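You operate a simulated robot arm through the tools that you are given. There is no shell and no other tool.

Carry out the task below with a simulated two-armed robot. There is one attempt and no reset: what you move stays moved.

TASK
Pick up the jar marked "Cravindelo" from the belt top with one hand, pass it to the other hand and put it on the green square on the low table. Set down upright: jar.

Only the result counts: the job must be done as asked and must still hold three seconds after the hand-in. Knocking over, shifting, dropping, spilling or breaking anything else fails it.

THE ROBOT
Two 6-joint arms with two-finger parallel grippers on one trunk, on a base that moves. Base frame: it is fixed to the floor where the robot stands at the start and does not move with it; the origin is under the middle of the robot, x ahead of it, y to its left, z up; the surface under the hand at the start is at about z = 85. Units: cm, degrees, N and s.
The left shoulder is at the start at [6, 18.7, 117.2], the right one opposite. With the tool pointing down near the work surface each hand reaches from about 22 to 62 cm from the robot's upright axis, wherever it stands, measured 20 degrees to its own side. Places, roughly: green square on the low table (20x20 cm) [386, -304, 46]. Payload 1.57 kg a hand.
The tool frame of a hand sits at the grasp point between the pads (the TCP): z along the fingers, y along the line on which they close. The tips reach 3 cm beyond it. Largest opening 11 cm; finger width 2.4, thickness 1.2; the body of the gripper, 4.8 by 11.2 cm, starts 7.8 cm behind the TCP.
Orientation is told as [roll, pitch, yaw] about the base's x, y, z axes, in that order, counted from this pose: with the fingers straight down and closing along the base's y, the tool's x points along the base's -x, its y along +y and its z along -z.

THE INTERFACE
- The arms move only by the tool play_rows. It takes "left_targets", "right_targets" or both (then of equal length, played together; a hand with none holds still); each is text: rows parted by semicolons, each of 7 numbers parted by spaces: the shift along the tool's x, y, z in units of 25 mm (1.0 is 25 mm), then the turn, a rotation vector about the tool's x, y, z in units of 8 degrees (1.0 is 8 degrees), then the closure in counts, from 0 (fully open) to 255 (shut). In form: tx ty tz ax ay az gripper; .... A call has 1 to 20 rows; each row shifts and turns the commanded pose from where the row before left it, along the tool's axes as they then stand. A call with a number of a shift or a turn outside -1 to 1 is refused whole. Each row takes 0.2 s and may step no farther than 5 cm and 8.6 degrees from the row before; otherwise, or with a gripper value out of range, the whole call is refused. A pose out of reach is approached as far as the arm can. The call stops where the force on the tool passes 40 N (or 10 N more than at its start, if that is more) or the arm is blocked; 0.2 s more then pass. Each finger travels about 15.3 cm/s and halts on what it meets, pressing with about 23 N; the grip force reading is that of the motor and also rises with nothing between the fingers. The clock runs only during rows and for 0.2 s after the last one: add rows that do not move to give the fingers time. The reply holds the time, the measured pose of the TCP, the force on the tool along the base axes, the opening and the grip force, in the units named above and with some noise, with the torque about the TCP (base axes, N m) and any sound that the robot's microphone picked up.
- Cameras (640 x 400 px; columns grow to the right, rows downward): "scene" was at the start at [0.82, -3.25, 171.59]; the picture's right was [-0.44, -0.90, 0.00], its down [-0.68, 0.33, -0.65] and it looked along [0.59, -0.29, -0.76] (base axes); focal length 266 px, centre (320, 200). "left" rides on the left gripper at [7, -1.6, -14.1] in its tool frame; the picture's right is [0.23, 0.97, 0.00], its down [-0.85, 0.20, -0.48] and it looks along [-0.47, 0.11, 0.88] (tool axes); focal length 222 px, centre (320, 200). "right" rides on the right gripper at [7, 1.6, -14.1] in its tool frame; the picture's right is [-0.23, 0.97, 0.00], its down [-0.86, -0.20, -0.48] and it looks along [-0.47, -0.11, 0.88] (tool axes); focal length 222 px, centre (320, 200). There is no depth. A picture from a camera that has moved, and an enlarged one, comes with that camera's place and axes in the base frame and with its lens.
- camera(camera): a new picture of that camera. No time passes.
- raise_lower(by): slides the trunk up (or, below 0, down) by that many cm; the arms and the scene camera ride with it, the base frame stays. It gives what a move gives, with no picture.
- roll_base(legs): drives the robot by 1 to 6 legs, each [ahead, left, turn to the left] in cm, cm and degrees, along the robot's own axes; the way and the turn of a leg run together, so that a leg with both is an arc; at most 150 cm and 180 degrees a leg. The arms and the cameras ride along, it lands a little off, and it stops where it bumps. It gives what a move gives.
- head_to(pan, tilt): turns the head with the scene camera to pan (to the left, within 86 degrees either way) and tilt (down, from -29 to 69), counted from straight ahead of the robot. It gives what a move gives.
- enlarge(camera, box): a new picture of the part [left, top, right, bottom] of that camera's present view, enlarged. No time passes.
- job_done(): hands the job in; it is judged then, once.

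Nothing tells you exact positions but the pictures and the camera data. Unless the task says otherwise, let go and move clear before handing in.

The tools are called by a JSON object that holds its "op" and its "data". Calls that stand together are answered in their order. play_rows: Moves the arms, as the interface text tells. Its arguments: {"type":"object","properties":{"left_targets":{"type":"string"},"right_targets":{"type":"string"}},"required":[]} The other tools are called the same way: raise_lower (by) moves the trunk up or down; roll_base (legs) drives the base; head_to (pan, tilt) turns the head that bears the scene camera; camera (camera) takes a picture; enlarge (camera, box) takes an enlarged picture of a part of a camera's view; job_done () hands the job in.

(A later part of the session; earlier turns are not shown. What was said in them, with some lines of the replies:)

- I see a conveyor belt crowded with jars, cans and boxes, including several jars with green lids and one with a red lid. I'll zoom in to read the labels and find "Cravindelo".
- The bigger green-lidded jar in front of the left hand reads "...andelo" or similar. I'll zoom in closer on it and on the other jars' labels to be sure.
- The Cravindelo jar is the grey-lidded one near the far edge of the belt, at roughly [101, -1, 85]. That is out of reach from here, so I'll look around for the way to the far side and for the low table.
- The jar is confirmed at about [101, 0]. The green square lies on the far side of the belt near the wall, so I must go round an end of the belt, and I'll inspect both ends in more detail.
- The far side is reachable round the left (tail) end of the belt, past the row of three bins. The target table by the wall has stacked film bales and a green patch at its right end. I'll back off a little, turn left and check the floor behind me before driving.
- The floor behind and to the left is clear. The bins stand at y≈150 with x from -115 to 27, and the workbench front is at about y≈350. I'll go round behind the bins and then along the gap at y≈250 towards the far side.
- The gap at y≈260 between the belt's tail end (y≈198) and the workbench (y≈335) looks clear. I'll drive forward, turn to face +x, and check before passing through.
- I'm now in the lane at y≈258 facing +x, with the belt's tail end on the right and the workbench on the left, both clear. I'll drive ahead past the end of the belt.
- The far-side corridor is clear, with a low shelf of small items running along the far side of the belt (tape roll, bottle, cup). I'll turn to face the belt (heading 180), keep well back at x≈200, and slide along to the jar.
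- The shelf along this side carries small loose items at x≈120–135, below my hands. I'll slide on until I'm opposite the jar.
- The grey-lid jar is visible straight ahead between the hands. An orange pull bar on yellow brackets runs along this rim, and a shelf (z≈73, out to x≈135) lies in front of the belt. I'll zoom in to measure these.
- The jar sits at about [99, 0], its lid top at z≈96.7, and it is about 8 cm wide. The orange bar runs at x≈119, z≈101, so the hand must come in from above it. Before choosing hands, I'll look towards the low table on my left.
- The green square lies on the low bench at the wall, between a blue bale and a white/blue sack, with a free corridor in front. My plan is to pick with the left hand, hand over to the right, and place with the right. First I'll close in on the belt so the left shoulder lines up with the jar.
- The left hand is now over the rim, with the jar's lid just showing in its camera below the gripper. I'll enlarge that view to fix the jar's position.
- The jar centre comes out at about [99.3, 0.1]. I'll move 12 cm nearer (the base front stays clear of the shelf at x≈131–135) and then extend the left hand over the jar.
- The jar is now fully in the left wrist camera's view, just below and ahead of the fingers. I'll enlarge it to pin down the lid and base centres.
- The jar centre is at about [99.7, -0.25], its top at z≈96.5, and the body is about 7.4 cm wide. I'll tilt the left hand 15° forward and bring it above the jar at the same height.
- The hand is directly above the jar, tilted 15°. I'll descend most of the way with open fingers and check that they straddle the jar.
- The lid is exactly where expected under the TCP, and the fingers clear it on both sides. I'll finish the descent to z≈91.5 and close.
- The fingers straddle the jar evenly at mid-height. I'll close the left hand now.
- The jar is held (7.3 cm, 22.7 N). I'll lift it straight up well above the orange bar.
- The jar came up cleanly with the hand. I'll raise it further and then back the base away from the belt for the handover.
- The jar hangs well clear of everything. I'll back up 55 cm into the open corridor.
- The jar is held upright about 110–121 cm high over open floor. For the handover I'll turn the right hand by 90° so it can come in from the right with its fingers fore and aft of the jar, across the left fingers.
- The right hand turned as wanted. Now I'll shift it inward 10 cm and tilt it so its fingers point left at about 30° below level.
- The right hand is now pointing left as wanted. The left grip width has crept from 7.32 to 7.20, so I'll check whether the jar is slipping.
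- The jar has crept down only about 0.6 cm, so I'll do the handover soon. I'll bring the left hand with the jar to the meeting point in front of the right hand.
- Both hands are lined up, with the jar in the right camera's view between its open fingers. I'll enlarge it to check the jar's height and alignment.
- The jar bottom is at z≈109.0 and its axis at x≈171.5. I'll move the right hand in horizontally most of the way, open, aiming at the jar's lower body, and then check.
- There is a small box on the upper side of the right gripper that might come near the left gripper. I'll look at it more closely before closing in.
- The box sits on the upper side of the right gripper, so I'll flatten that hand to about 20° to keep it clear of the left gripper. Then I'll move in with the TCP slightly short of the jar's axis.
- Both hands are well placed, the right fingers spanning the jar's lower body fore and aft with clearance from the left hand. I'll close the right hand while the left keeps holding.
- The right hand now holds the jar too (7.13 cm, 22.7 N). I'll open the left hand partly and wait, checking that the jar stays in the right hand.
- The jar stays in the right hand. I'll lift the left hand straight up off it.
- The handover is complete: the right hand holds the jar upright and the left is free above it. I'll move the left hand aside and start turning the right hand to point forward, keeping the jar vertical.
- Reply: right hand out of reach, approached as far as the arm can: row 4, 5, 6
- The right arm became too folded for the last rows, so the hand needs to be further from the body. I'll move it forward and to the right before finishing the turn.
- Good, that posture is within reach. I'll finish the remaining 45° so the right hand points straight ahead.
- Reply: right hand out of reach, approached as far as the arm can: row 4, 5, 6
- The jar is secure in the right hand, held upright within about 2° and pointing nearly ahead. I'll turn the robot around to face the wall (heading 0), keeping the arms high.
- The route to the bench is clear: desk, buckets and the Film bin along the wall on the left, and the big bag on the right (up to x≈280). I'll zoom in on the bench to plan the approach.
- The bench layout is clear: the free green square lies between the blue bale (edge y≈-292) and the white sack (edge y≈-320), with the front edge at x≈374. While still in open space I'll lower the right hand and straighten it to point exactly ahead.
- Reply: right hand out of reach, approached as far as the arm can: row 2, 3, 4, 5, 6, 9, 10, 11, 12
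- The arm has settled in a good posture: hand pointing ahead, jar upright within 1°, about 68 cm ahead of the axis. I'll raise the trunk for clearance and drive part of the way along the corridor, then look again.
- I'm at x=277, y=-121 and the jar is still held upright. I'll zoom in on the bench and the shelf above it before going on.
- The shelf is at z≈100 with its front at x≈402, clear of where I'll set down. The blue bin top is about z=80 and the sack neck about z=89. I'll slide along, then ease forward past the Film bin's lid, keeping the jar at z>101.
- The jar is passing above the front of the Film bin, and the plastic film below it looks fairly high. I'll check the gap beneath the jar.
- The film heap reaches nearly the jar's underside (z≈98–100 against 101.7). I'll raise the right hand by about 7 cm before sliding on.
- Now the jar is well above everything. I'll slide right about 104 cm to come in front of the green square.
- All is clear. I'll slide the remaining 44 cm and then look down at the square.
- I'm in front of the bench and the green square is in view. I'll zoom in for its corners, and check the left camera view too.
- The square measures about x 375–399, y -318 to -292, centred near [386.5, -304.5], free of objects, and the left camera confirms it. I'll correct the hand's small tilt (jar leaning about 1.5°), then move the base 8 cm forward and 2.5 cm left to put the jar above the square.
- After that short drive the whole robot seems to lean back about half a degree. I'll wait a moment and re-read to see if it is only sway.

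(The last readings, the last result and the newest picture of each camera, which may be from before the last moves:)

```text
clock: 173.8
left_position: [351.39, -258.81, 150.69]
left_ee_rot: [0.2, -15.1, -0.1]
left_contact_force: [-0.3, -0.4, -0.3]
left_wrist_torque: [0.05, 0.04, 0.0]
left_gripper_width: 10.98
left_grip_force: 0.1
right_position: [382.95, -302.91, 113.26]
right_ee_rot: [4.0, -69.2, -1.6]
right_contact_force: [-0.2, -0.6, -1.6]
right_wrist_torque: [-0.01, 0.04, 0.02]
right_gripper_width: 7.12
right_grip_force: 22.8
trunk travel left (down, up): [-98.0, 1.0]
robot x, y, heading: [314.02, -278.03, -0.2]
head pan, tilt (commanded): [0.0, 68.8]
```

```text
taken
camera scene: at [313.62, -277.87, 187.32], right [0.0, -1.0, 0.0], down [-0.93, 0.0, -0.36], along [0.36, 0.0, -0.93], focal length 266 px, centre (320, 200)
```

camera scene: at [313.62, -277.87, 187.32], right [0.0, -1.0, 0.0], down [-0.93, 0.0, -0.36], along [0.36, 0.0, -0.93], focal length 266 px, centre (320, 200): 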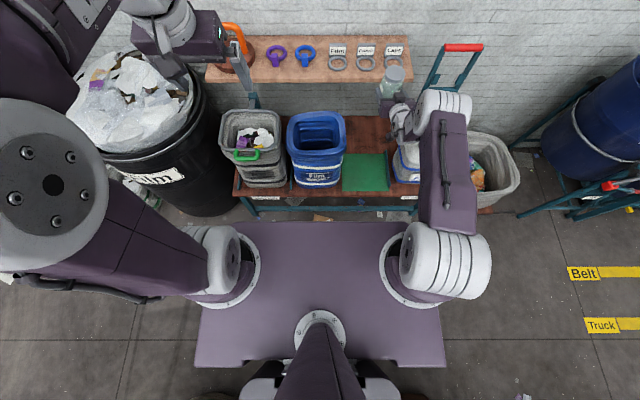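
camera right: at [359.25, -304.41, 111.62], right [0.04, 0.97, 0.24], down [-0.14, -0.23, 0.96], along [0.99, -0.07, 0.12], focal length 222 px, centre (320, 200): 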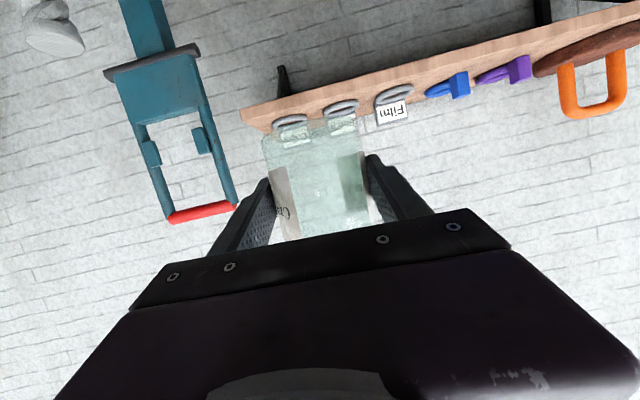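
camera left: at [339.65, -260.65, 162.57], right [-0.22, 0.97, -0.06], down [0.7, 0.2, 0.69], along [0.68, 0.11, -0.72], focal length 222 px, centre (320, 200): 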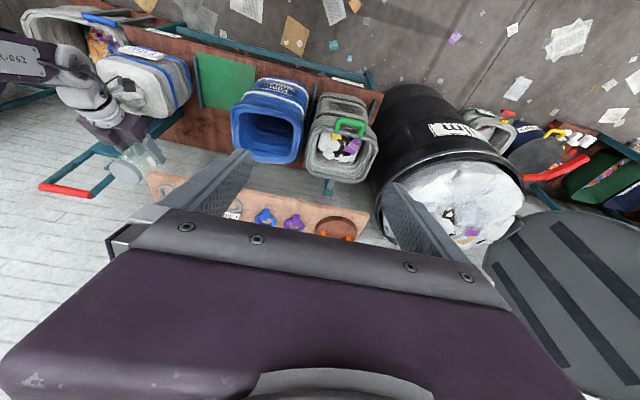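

It was just sway and has settled. From above, the jar is over the square with the bin and sack on either side. I'll nudge the hand 1.2 cm forward and right, then lower the trunk 45 cm and check.

{"op": "play_rows", "data": {"right_targets": "-0.082 -0.24 0.226 0 0 0 230; -0.082 -0.24 0.226 0 0 0 230; 0 0 0 0 0 0 230"}}

{"op": "raise_lower", "data": {"by": -25}}

{"op": "camera", "data": {"camera": "scene"}}

{"op": "camera", "data": {"camera": "left"}}

```text
clock: 174.6
left_position: [351.47, -258.6, 150.58]
left_ee_rot: [0.1, -15.1, -0.1]
left_contact_force: [0.2, -0.3, 0.6]
left_wrist_torque: [0.0, 0.03, 0.02]
left_gripper_width: 10.99
left_grip_force: 0.0
right_position: [384.36, -304.0, 113.22]
right_ee_rot: [4.0, -69.2, -1.6]
right_contact_force: [-0.3, 0.9, -2.2]
right_wrist_torque: [0.01, 0.03, 0.04]
right_gripper_width: 7.12
right_grip_force: 22.8
trunk travel left (down, up): [-98.0, 1.0]
robot x, y, heading: [314.18, -277.81, 0.0]
head pan, tilt (commanded): [0.0, 68.8]
```

```text
clock: 177.2
left_position: [351.55, -258.61, 125.54]
left_ee_rot: [0.1, -15.1, -0.1]
left_contact_force: [-0.1, 0.4, 0.7]
left_wrist_torque: [0.01, -0.04, 0.02]
left_gripper_width: 10.99
left_grip_force: 0.0
right_position: [384.31, -304.02, 88.16]
right_ee_rot: [4.1, -69.1, -1.5]
right_contact_force: [0.4, 0.6, -2.1]
right_wrist_torque: [0.0, 0.02, 0.0]
right_gripper_width: 7.12
right_grip_force: 22.9
trunk travel left (down, up): [-73.0, 26.0]
robot x, y, heading: [314.41, -277.93, 0.2]
head pan, tilt (commanded): [0.0, 68.8]
```

```text
taken
camera scene: at [313.73, -277.84, 162.32], right [0.0, -1.0, 0.0], down [-0.93, 0.0, -0.36], along [0.36, 0.0, -0.93], focal length 266 px, centre (320, 200)
```

scene: 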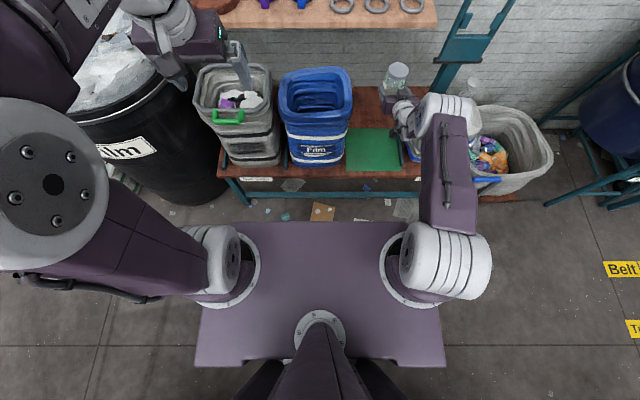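

```text
taken
camera left: at [340.93, -260.29, 137.3], right [-0.22, 0.97, -0.06], down [0.7, 0.2, 0.68], along [0.68, 0.11, -0.73], focal length 222 px, centre (320, 200)
```

left: 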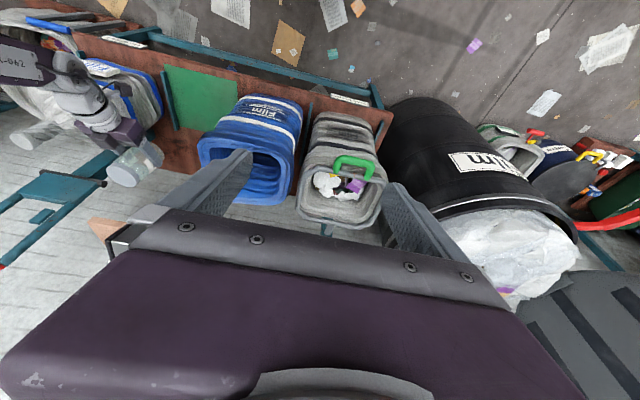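

All clear so far, with the jar descending between the blue bin and the sack. I'll lower a further 20 cm and check the gaps.

{"op": "raise_lower", "data": {"by": -20}}

{"op": "head_to", "data": {"pan": -22, "tilt": 50}}

{"op": "camera", "data": {"camera": "scene"}}

{"op": "camera", "data": {"camera": "left"}}

{"op": "camera", "data": {"camera": "right"}}

```text
clock: 179.4
left_position: [351.4, -258.59, 105.56]
left_ee_rot: [0.1, -15.1, 0.0]
left_contact_force: [1.1, -1.2, 0.9]
left_wrist_torque: [-0.02, -0.01, -0.01]
left_gripper_width: 11.02
left_grip_force: 0.1
right_position: [384.24, -303.99, 68.15]
right_ee_rot: [4.2, -69.2, -1.6]
right_contact_force: [0.6, -0.6, -2.0]
right_wrist_torque: [0.01, 0.03, 0.02]
right_gripper_width: 7.11
right_grip_force: 23.1
trunk travel left (down, up): [-53.0, 46.0]
robot x, y, heading: [314.34, -277.97, 0.2]
head pan, tilt (commanded): [0.0, 68.8]
```

```text
clock: 180.2
left_position: [351.42, -258.66, 105.67]
left_ee_rot: [0.1, -15.1, -0.1]
left_contact_force: [-0.2, -0.4, -0.6]
left_wrist_torque: [-0.02, 0.01, -0.03]
left_gripper_width: 11.0
left_grip_force: 0.1
right_position: [384.3, -304.06, 68.17]
right_ee_rot: [4.1, -69.1, -1.7]
right_contact_force: [0.5, -0.1, -2.3]
right_wrist_torque: [0.05, 0.04, -0.03]
right_gripper_width: 7.11
right_grip_force: 23.4
trunk travel left (down, up): [-53.0, 46.0]
robot x, y, heading: [314.56, -277.75, -0.3]
head pan, tilt (commanded): [-22.0, 50.0]
```

```text
taken
camera scene: at [315.27, -280.72, 144.5], right [-0.38, -0.93, 0.0], down [-0.71, 0.29, -0.64], along [0.59, -0.24, -0.77], focal length 266 px, centre (320, 200)
```

scene: 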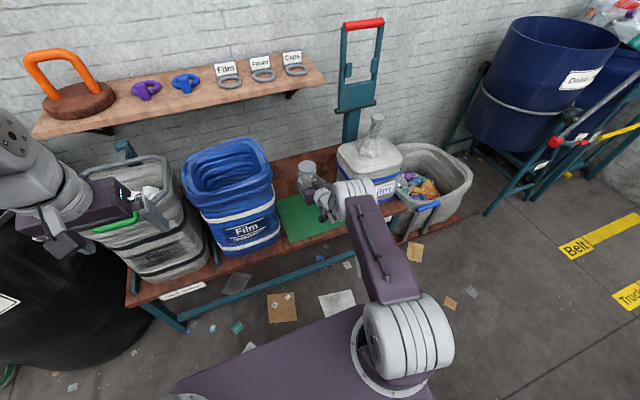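

```text
taken
camera left: at [340.93, -260.28, 117.3], right [-0.22, 0.97, -0.06], down [0.7, 0.2, 0.68], along [0.68, 0.11, -0.73], focal length 222 px, centre (320, 200)
```

left: 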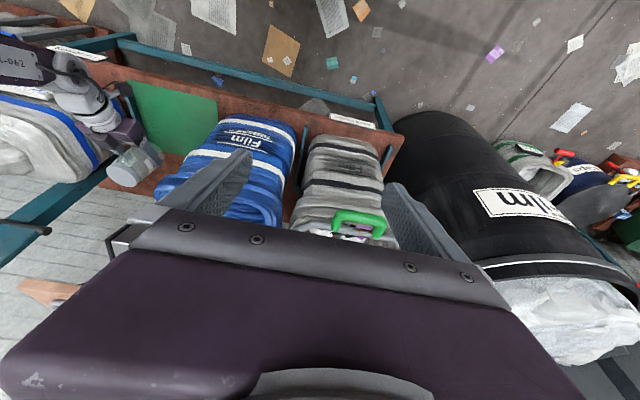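

```text
taken
camera right: at [368.62, -303.02, 66.63], right [0.04, 0.97, 0.24], down [-0.14, -0.23, 0.96], along [0.99, -0.07, 0.12], focal length 222 px, centre (320, 200)
```

right: 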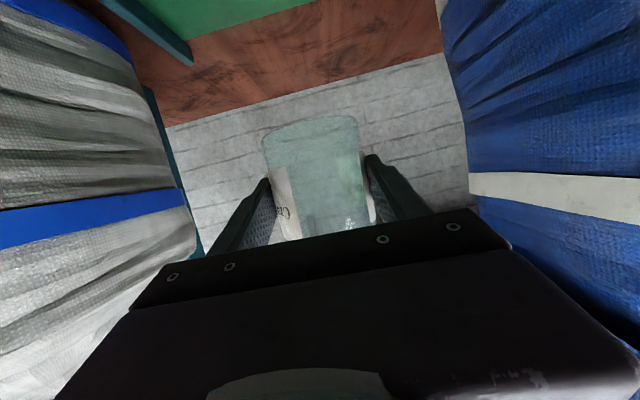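

The right camera shows a clear gap on both sides, sack on one and blue bin on the other. I'll zoom in on the jar and square from the head camera.

{"op": "enlarge", "data": {"camera": "scene", "box": [250, 140, 410, 260]}}

{"op": "enlarge", "data": {"camera": "left", "box": [40, 60, 240, 200]}}

```text
3.33 times, centred on (330, 200) of scene
camera zoom: at [315.27, -280.72, 144.5], right [-0.38, -0.93, 0.0], down [-0.71, 0.29, -0.64], along [0.59, -0.24, -0.77], focal length 886 px, centre (287, 200)
```

zoom: 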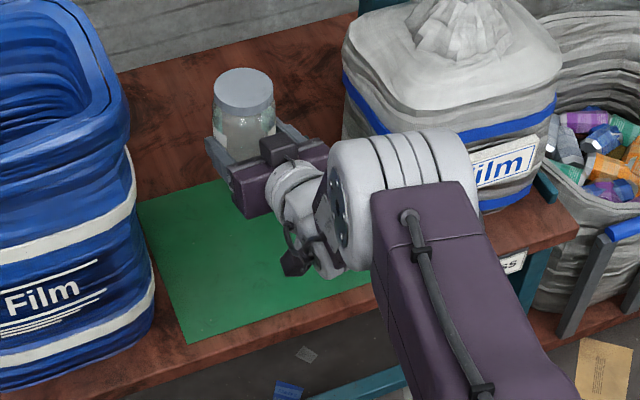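

```text
2.86 times, centred on (140, 130) of left
camera zoom: at [340.93, -260.28, 117.3], right [-0.22, 0.97, -0.06], down [0.7, 0.2, 0.68], along [0.68, 0.11, -0.73], focal length 635 px, centre (834, 400)
```

zoom: 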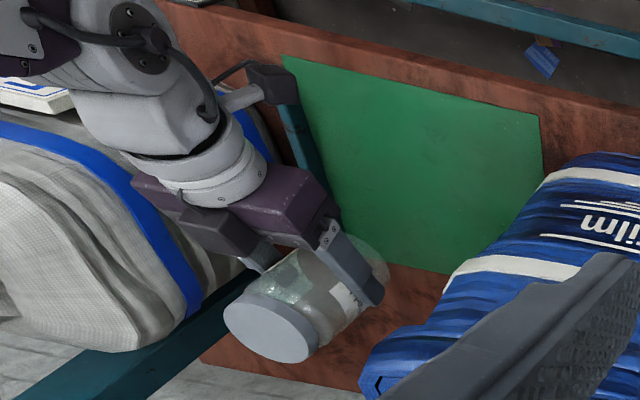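

The jar (bottom z≈63, centre [385.7, -304]) is right over the middle of the green square. I'll lower 15 cm, leaving about 2 cm.

{"op": "raise_lower", "data": {"by": -15}}

{"op": "enlarge", "data": {"camera": "scene", "box": [230, 90, 430, 240]}}

{"op": "camera", "data": {"camera": "right"}}

{"op": "enlarge", "data": {"camera": "left", "box": [0, 0, 300, 220]}}

```text
clock: 182.0
left_position: [351.57, -258.61, 90.65]
left_ee_rot: [0.0, -15.0, -0.1]
left_contact_force: [-1.0, -0.8, -0.7]
left_wrist_torque: [0.01, -0.02, -0.01]
left_gripper_width: 11.02
left_grip_force: 0.0
right_position: [384.33, -304.05, 53.28]
right_ee_rot: [4.2, -69.2, -1.6]
right_contact_force: [-0.1, -0.3, -1.7]
right_wrist_torque: [0.0, 0.03, 0.02]
right_gripper_width: 7.09
right_grip_force: 22.9
trunk travel left (down, up): [-38.0, 61.0]
robot x, y, heading: [314.63, -277.82, -0.0]
head pan, tilt (commanded): [-22.0, 50.0]
```

```text
2.67 times, centred on (330, 165) of scene
camera zoom: at [315.25, -280.72, 129.51], right [-0.38, -0.93, 0.0], down [-0.71, 0.29, -0.64], along [0.6, -0.24, -0.77], focal length 709 px, centre (293, 293)
```

zoom: 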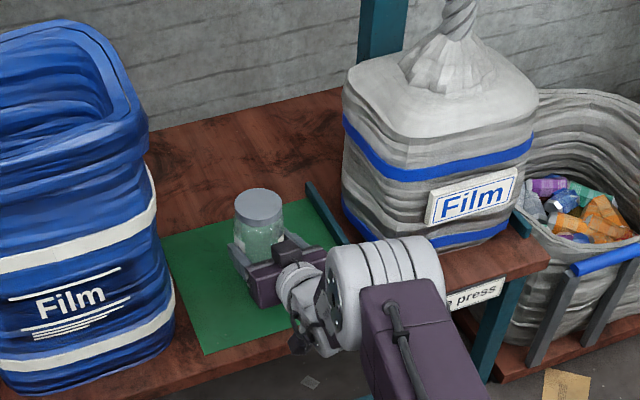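

```text
taken
camera right: at [368.61, -303.02, 51.64], right [0.04, 0.97, 0.24], down [-0.14, -0.23, 0.96], along [0.99, -0.07, 0.12], focal length 222 px, centre (320, 200)
```

right: 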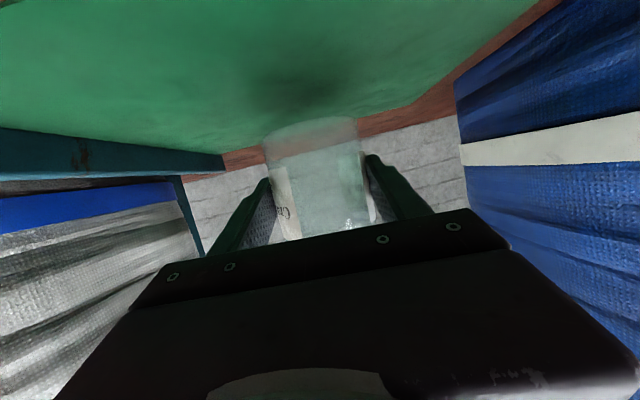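

```text
1.82 times, centred on (150, 110) of left
camera zoom: at [340.91, -260.28, 102.31], right [-0.22, 0.97, -0.06], down [0.7, 0.2, 0.68], along [0.68, 0.11, -0.73], focal length 404 px, centre (629, 364)
```

zoom: 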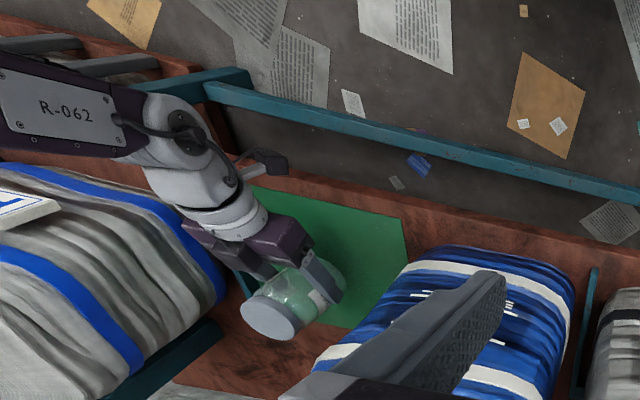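

The jar hovers about 2 cm above the green square, with clear space around. I'll lower it slowly with the arm, watching the force.

{"op": "play_rows", "data": {"right_targets": "0.187 -0.005 0.071 0 0 0 230; 0.187 -0.005 0.071 0 0 0 230; 0.187 -0.005 0.071 0 0 0 230; 0 0 0 0 0 0 230"}}

{"op": "camera", "data": {"camera": "right"}}

```text
clock: 183.0
left_position: [351.43, -258.56, 90.69]
left_ee_rot: [0.1, -15.1, -0.1]
left_contact_force: [0.3, -0.4, -0.1]
left_wrist_torque: [0.01, 0.03, -0.01]
left_gripper_width: 11.01
left_grip_force: 0.0
right_position: [384.31, -304.04, 51.57]
right_ee_rot: [4.0, -69.2, -1.6]
right_contact_force: [-0.1, 0.4, -2.6]
right_wrist_torque: [0.02, 0.04, -0.01]
right_gripper_width: 7.11
right_grip_force: 23.2
trunk travel left (down, up): [-38.0, 61.0]
robot x, y, heading: [313.97, -277.79, -0.1]
head pan, tilt (commanded): [-22.0, 50.0]
```

```text
taken
camera right: at [368.59, -302.98, 50.1], right [0.04, 0.97, 0.24], down [-0.14, -0.23, 0.96], along [0.99, -0.07, 0.12], focal length 222 px, centre (320, 200)
```

right: 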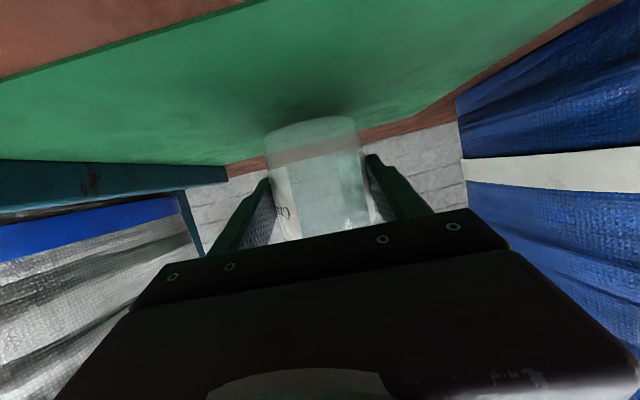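

No contact yet (-2.6 N is just the jar's weight). I'll continue in 3 mm steps.

{"op": "play_rows", "data": {"right_targets": "0.112 -0.003 0.0425 0 0 0 230; 0.112 -0.003 0.0425 0 0 0 230; 0 0 0 0 0 0 230"}}

{"op": "enlarge", "data": {"camera": "right", "box": [240, 90, 400, 190]}}

```text
clock: 183.8
left_position: [351.5, -258.64, 90.58]
left_ee_rot: [0.0, -15.1, -0.1]
left_contact_force: [0.3, -0.2, 0.3]
left_wrist_torque: [-0.01, 0.02, 0.0]
left_gripper_width: 11.0
left_grip_force: 0.0
right_position: [384.35, -304.15, 51.07]
right_ee_rot: [4.1, -69.1, -1.6]
right_contact_force: [0.6, 1.2, -2.1]
right_wrist_torque: [0.01, 0.06, -0.02]
right_gripper_width: 7.11
right_grip_force: 22.8
trunk travel left (down, up): [-38.0, 61.0]
robot x, y, heading: [314.06, -277.9, 0.0]
head pan, tilt (commanded): [-22.0, 50.0]
```

```text
4.00 times, centred on (320, 140) of right
camera zoom: at [368.62, -302.99, 49.51], right [0.04, 0.97, 0.24], down [-0.14, -0.23, 0.96], along [0.99, -0.07, 0.12], focal length 888 px, centre (320, 440)
```

zoom: 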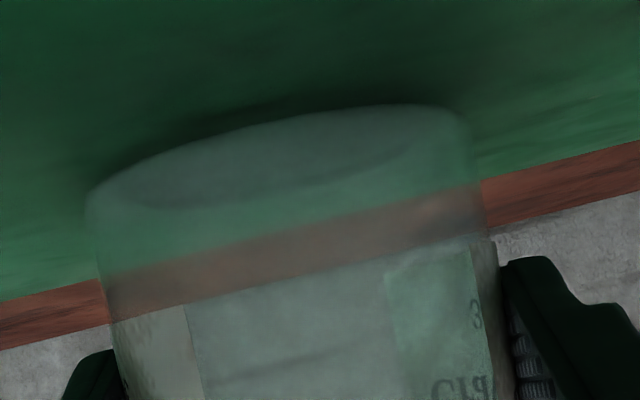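

The shadow is tightening under the jar but there's still no contact. I'll keep lowering in small steps.

{"op": "play_rows", "data": {"right_targets": "0.112 -0.003 0.0425 0 0 0 230; 0 0 0 0 0 0 230"}}

{"op": "play_rows", "data": {"right_targets": "0.112 -0.003 0.0425 0 0 0 230; 0 0 0 0 0 0 230"}}

{"op": "enlarge", "data": {"camera": "right", "box": [240, 90, 400, 190]}}

```text
clock: 184.4
left_position: [351.41, -258.54, 90.62]
left_ee_rot: [0.1, -15.1, 0.0]
left_contact_force: [-0.6, 0.1, 0.0]
left_wrist_torque: [-0.02, -0.01, 0.01]
left_gripper_width: 11.0
left_grip_force: 0.2
right_position: [384.3, -303.97, 50.79]
right_ee_rot: [4.0, -69.2, -1.6]
right_contact_force: [0.3, -0.6, -1.0]
right_wrist_torque: [-0.03, -0.04, -0.01]
right_gripper_width: 7.12
right_grip_force: 22.9
trunk travel left (down, up): [-38.0, 61.0]
robot x, y, heading: [314.73, -278.18, -0.2]
head pan, tilt (commanded): [-22.0, 50.0]
```

```text
clock: 185.0
left_position: [351.26, -258.7, 90.66]
left_ee_rot: [0.1, -15.1, -0.1]
left_contact_force: [0.4, 0.6, -0.8]
left_wrist_torque: [0.0, 0.01, -0.01]
left_gripper_width: 11.0
left_grip_force: 0.0
right_position: [384.35, -303.91, 50.86]
right_ee_rot: [3.8, -69.5, -1.4]
right_contact_force: [0.8, 0.4, 7.7]
right_wrist_torque: [-0.31, -0.3, 0.08]
right_gripper_width: 7.13
right_grip_force: 23.5
trunk travel left (down, up): [-38.0, 61.0]
robot x, y, heading: [314.34, -277.99, -0.3]
head pan, tilt (commanded): [-22.0, 50.0]
```

```text
4.00 times, centred on (320, 140) of right
camera zoom: at [368.69, -303.02, 49.14], right [0.04, 0.97, 0.24], down [-0.14, -0.23, 0.96], along [0.99, -0.07, 0.13], focal length 888 px, centre (320, 440)
```

zoom: 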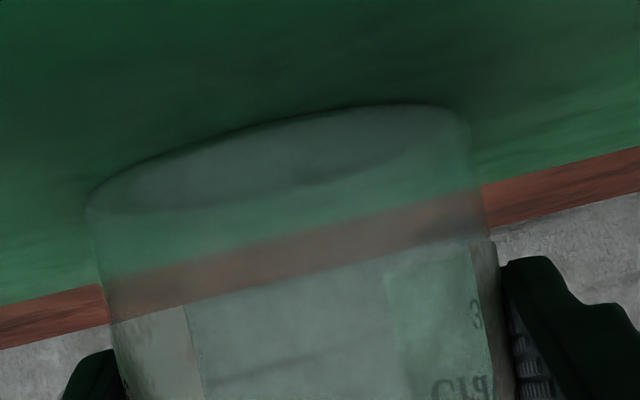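

Contact: the force changed to +7.7 N, so the jar stands on the square. I'll ease off a hair and open the fingers gently.

{"op": "play_rows", "data": {"right_targets": "-0.05 0 -0.019 0 0 0 230; 0 0 0 0 0 0 230"}}

{"op": "play_rows", "data": {"right_targets": "0 0 0 0 0 0 84; 0 0 0 0 0 0 76; 0 0 0 0 0 0 66; 0 0 0 0 0 0 50; 0 0 0 0 0 0 30; 0 0 0 0 0 0 15; 0 0 0 0 0 0 15"}}

{"op": "enlarge", "data": {"camera": "scene", "box": [230, 90, 430, 240]}}

{"op": "camera", "data": {"camera": "right"}}

```text
clock: 185.6
left_position: [351.41, -258.52, 90.69]
left_ee_rot: [0.0, -15.1, -0.1]
left_contact_force: [0.4, 0.1, 0.7]
left_wrist_torque: [0.02, 0.01, -0.02]
left_gripper_width: 11.01
left_grip_force: 0.1
right_position: [384.28, -304.05, 50.67]
right_ee_rot: [3.9, -69.4, -1.4]
right_contact_force: [3.4, 0.8, 9.4]
right_wrist_torque: [-0.32, -0.43, 0.15]
right_gripper_width: 7.06
right_grip_force: 22.9
trunk travel left (down, up): [-38.0, 61.0]
robot x, y, heading: [314.2, -277.81, 0.2]
head pan, tilt (commanded): [-22.0, 50.0]
```

```text
clock: 187.2
left_position: [351.48, -258.55, 90.62]
left_ee_rot: [0.1, -15.1, -0.1]
left_contact_force: [0.9, 0.6, -0.7]
left_wrist_torque: [-0.01, -0.02, 0.01]
left_gripper_width: 10.97
left_grip_force: 0.0
right_position: [384.36, -304.02, 50.5]
right_ee_rot: [4.0, -69.1, -1.6]
right_contact_force: [0.4, -0.1, 0.8]
right_wrist_torque: [-0.02, 0.01, 0.0]
right_gripper_width: 10.34
right_grip_force: 0.0
trunk travel left (down, up): [-38.0, 61.0]
robot x, y, heading: [314.3, -277.68, -0.2]
head pan, tilt (commanded): [-22.0, 50.0]
```

```text
2.67 times, centred on (330, 165) of scene
camera zoom: at [315.23, -280.71, 129.51], right [-0.38, -0.93, 0.0], down [-0.71, 0.29, -0.64], along [0.6, -0.24, -0.77], focal length 709 px, centre (293, 293)
```

zoom: 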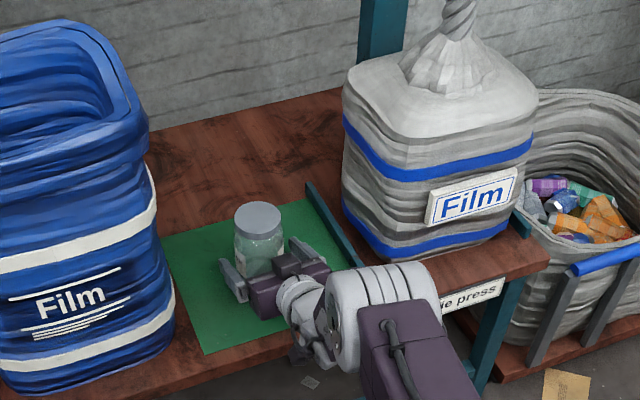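

```text
taken
camera right: at [368.63, -303.04, 49.05], right [0.04, 0.97, 0.24], down [-0.14, -0.23, 0.96], along [0.99, -0.07, 0.12], focal length 222 px, centre (320, 200)
```

right: 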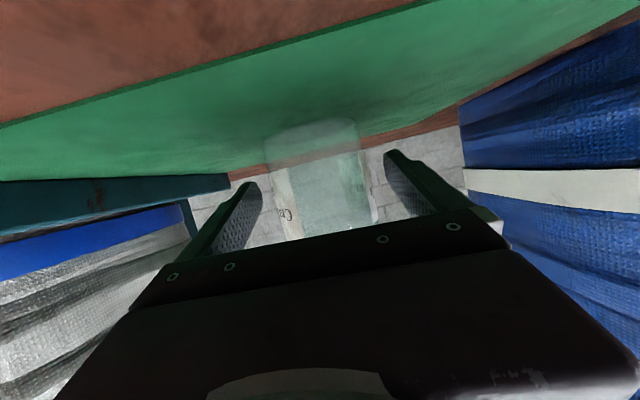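

The jar stands freely on the green square with the fingers open on both sides. I'll open fully and back the base straight out by 9 cm.

{"op": "play_rows", "data": {"right_targets": "0 0 0 0 0 0 0; 0 0 0 0 0 0 0"}}

{"op": "roll_base", "data": {"legs": [[-4, 0, 0]]}}

{"op": "enlarge", "data": {"camera": "scene", "box": [230, 90, 430, 240]}}

{"op": "camera", "data": {"camera": "right"}}

```text
clock: 187.8
left_position: [351.46, -258.52, 90.66]
left_ee_rot: [0.0, -15.1, -0.1]
left_contact_force: [0.3, 0.0, 1.3]
left_wrist_torque: [-0.05, 0.01, -0.01]
left_gripper_width: 11.0
left_grip_force: 0.1
right_position: [384.26, -304.06, 50.55]
right_ee_rot: [4.1, -69.2, -1.6]
right_contact_force: [0.0, 0.3, 0.6]
right_wrist_torque: [-0.01, 0.03, -0.01]
right_gripper_width: 11.0
right_grip_force: 0.0
trunk travel left (down, up): [-38.0, 61.0]
robot x, y, heading: [314.25, -278.11, -0.1]
head pan, tilt (commanded): [-22.0, 50.0]
```

```text
clock: 188.7
left_position: [347.4, -258.59, 90.65]
left_ee_rot: [0.1, -15.2, -0.2]
left_contact_force: [0.0, 0.0, 0.3]
left_wrist_torque: [0.03, -0.02, -0.01]
left_gripper_width: 11.0
left_grip_force: 0.1
right_position: [380.22, -304.06, 50.75]
right_ee_rot: [4.1, -69.3, -1.5]
right_contact_force: [-0.5, 0.6, 0.3]
right_wrist_torque: [-0.01, 0.01, 0.04]
right_gripper_width: 10.97
right_grip_force: 0.1
trunk travel left (down, up): [-38.0, 61.0]
robot x, y, heading: [310.22, -278.03, 0.2]
head pan, tilt (commanded): [-22.0, 50.0]
```

```text
2.67 times, centred on (330, 165) of scene
camera zoom: at [311.08, -280.7, 129.51], right [-0.38, -0.93, 0.0], down [-0.71, 0.29, -0.64], along [0.6, -0.24, -0.77], focal length 709 px, centre (293, 293)
```

zoom: 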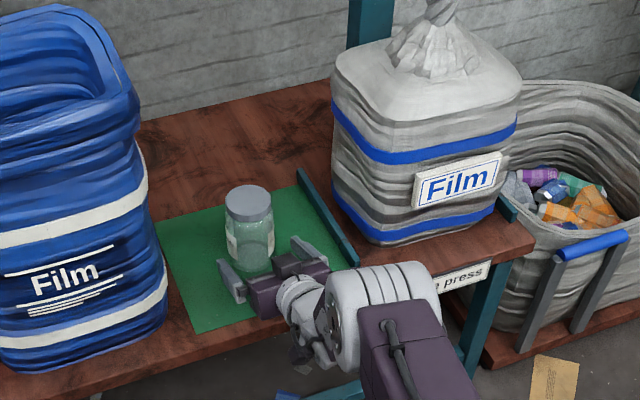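

```text
taken
camera right: at [364.61, -303.03, 49.14], right [0.04, 0.97, 0.24], down [-0.14, -0.23, 0.96], along [0.99, -0.07, 0.12], focal length 222 px, centre (320, 200)
```

right: 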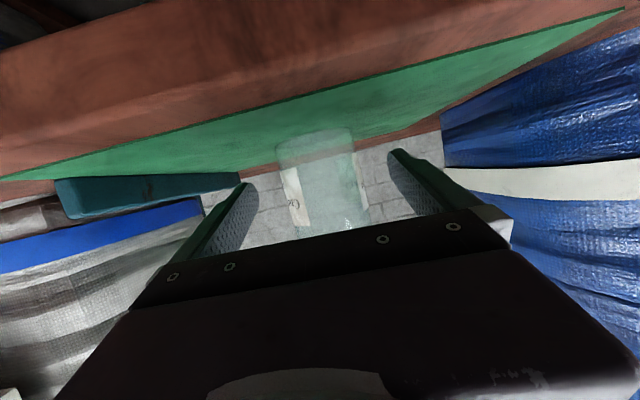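

The jar stays upright as the fingers withdraw evenly. I'll back out another 5.5 cm so the fingertips clear it fully.

{"op": "roll_base", "data": {"legs": [[-5.5, 0, 0]]}}

{"op": "enlarge", "data": {"camera": "scene", "box": [230, 90, 430, 240]}}

{"op": "camera", "data": {"camera": "right"}}

```text
clock: 189.6
left_position: [341.86, -258.47, 90.69]
left_ee_rot: [0.1, -15.3, 0.1]
left_contact_force: [-0.3, 0.0, 0.4]
left_wrist_torque: [0.02, -0.02, 0.01]
left_gripper_width: 11.02
left_grip_force: 0.0
right_position: [374.76, -304.06, 50.78]
right_ee_rot: [4.1, -69.3, -1.5]
right_contact_force: [0.0, -0.7, 0.6]
right_wrist_torque: [0.04, 0.01, 0.01]
right_gripper_width: 11.01
right_grip_force: 0.1
trunk travel left (down, up): [-38.0, 61.0]
robot x, y, heading: [304.96, -278.02, -0.2]
head pan, tilt (commanded): [-22.0, 50.0]
```

```text
2.67 times, centred on (330, 165) of scene
camera zoom: at [305.62, -280.7, 129.51], right [-0.38, -0.93, 0.0], down [-0.71, 0.29, -0.64], along [0.6, -0.24, -0.77], focal length 709 px, centre (293, 293)
```

zoom: 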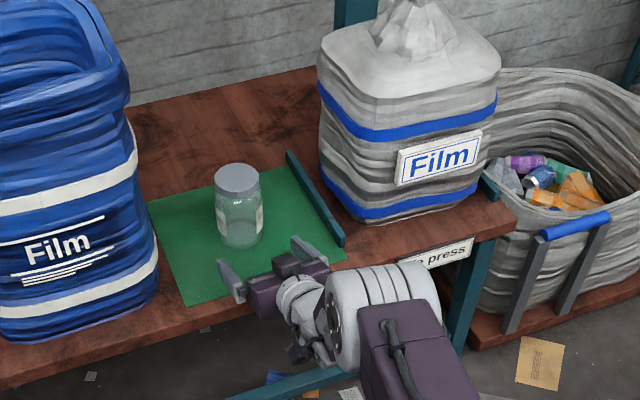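

```text
taken
camera right: at [359.16, -302.97, 49.14], right [0.04, 0.97, 0.24], down [-0.14, -0.23, 0.96], along [0.99, -0.07, 0.12], focal length 222 px, centre (320, 200)
```

right: 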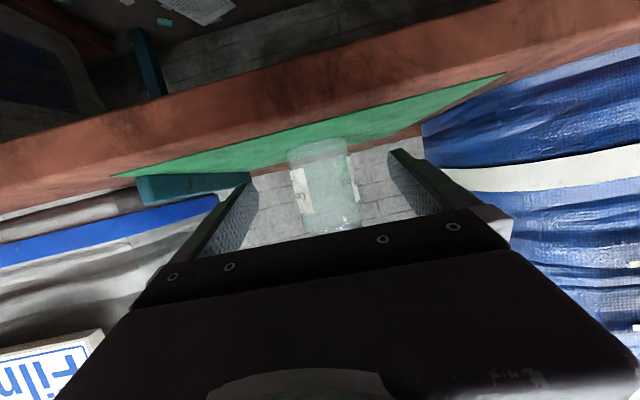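

The jar stands upright near the middle of the green square and the hand is clear of it. I'll raise the trunk to move the hand well away and take a final look.

{"op": "raise_lower", "data": {"by": 30}}

{"op": "camera", "data": {"camera": "scene"}}

{"op": "enlarge", "data": {"camera": "scene", "box": [230, 130, 430, 280]}}

```text
clock: 192.6
left_position: [341.9, -258.48, 120.62]
left_ee_rot: [0.1, -15.1, 0.0]
left_contact_force: [0.0, 0.0, 0.4]
left_wrist_torque: [0.0, 0.0, -0.01]
left_gripper_width: 11.0
left_grip_force: 0.0
right_position: [374.95, -304.03, 80.54]
right_ee_rot: [3.9, -69.3, -1.5]
right_contact_force: [0.5, 0.3, -0.1]
right_wrist_torque: [0.0, 0.03, 0.02]
right_gripper_width: 11.0
right_grip_force: 0.1
trunk travel left (down, up): [-68.0, 31.0]
robot x, y, heading: [304.48, -277.91, 0.1]
head pan, tilt (commanded): [-22.0, 50.0]
```

```text
taken
camera scene: at [305.79, -280.7, 159.5], right [-0.38, -0.93, 0.0], down [-0.71, 0.29, -0.64], along [0.6, -0.24, -0.77], focal length 266 px, centre (320, 200)
```

scene: 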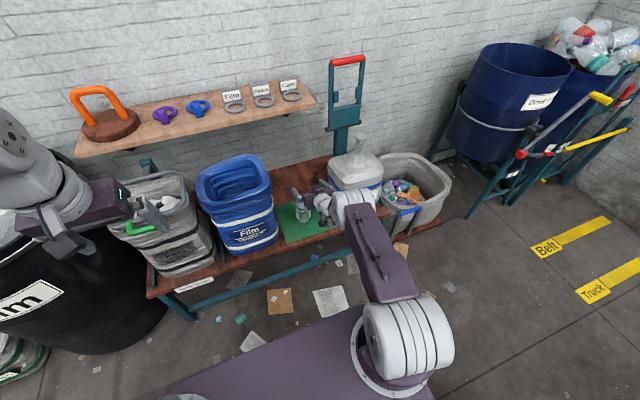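

```text
2.67 times, centred on (330, 205) of scene
camera zoom: at [305.79, -280.7, 159.5], right [-0.38, -0.93, 0.0], down [-0.71, 0.29, -0.64], along [0.6, -0.24, -0.77], focal length 709 px, centre (293, 187)
```

zoom: 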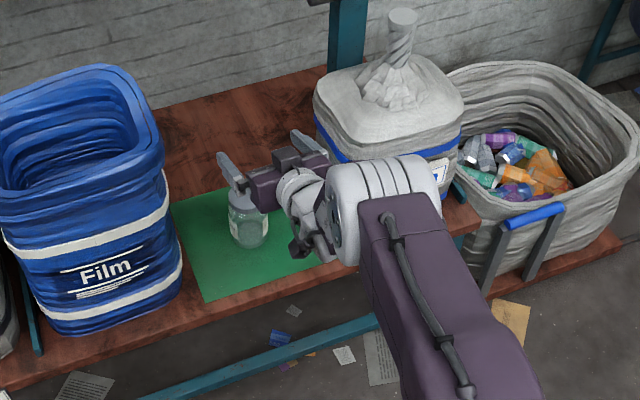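

The Cravindelo jar stands upright and free on the green square, both hands are empty and clear, and nothing else has been disturbed. I'm handing in the job.

{"op": "job_done", "data": {}}

```text
The job is handed in.
```

The Cravindelo jar is standing upright near the middle of the green square on the low table, and I've handed the job in; no verdict has come back.

I had to drive round to the far side of the belt to reach it. The left hand picked the jar up, passed it to the right hand over open floor, and the right hand set it down. I let go, backed the hand out and raised it clear. In the last pictures the jar was upright and free, and I saw nothing else knocked over or shifted.
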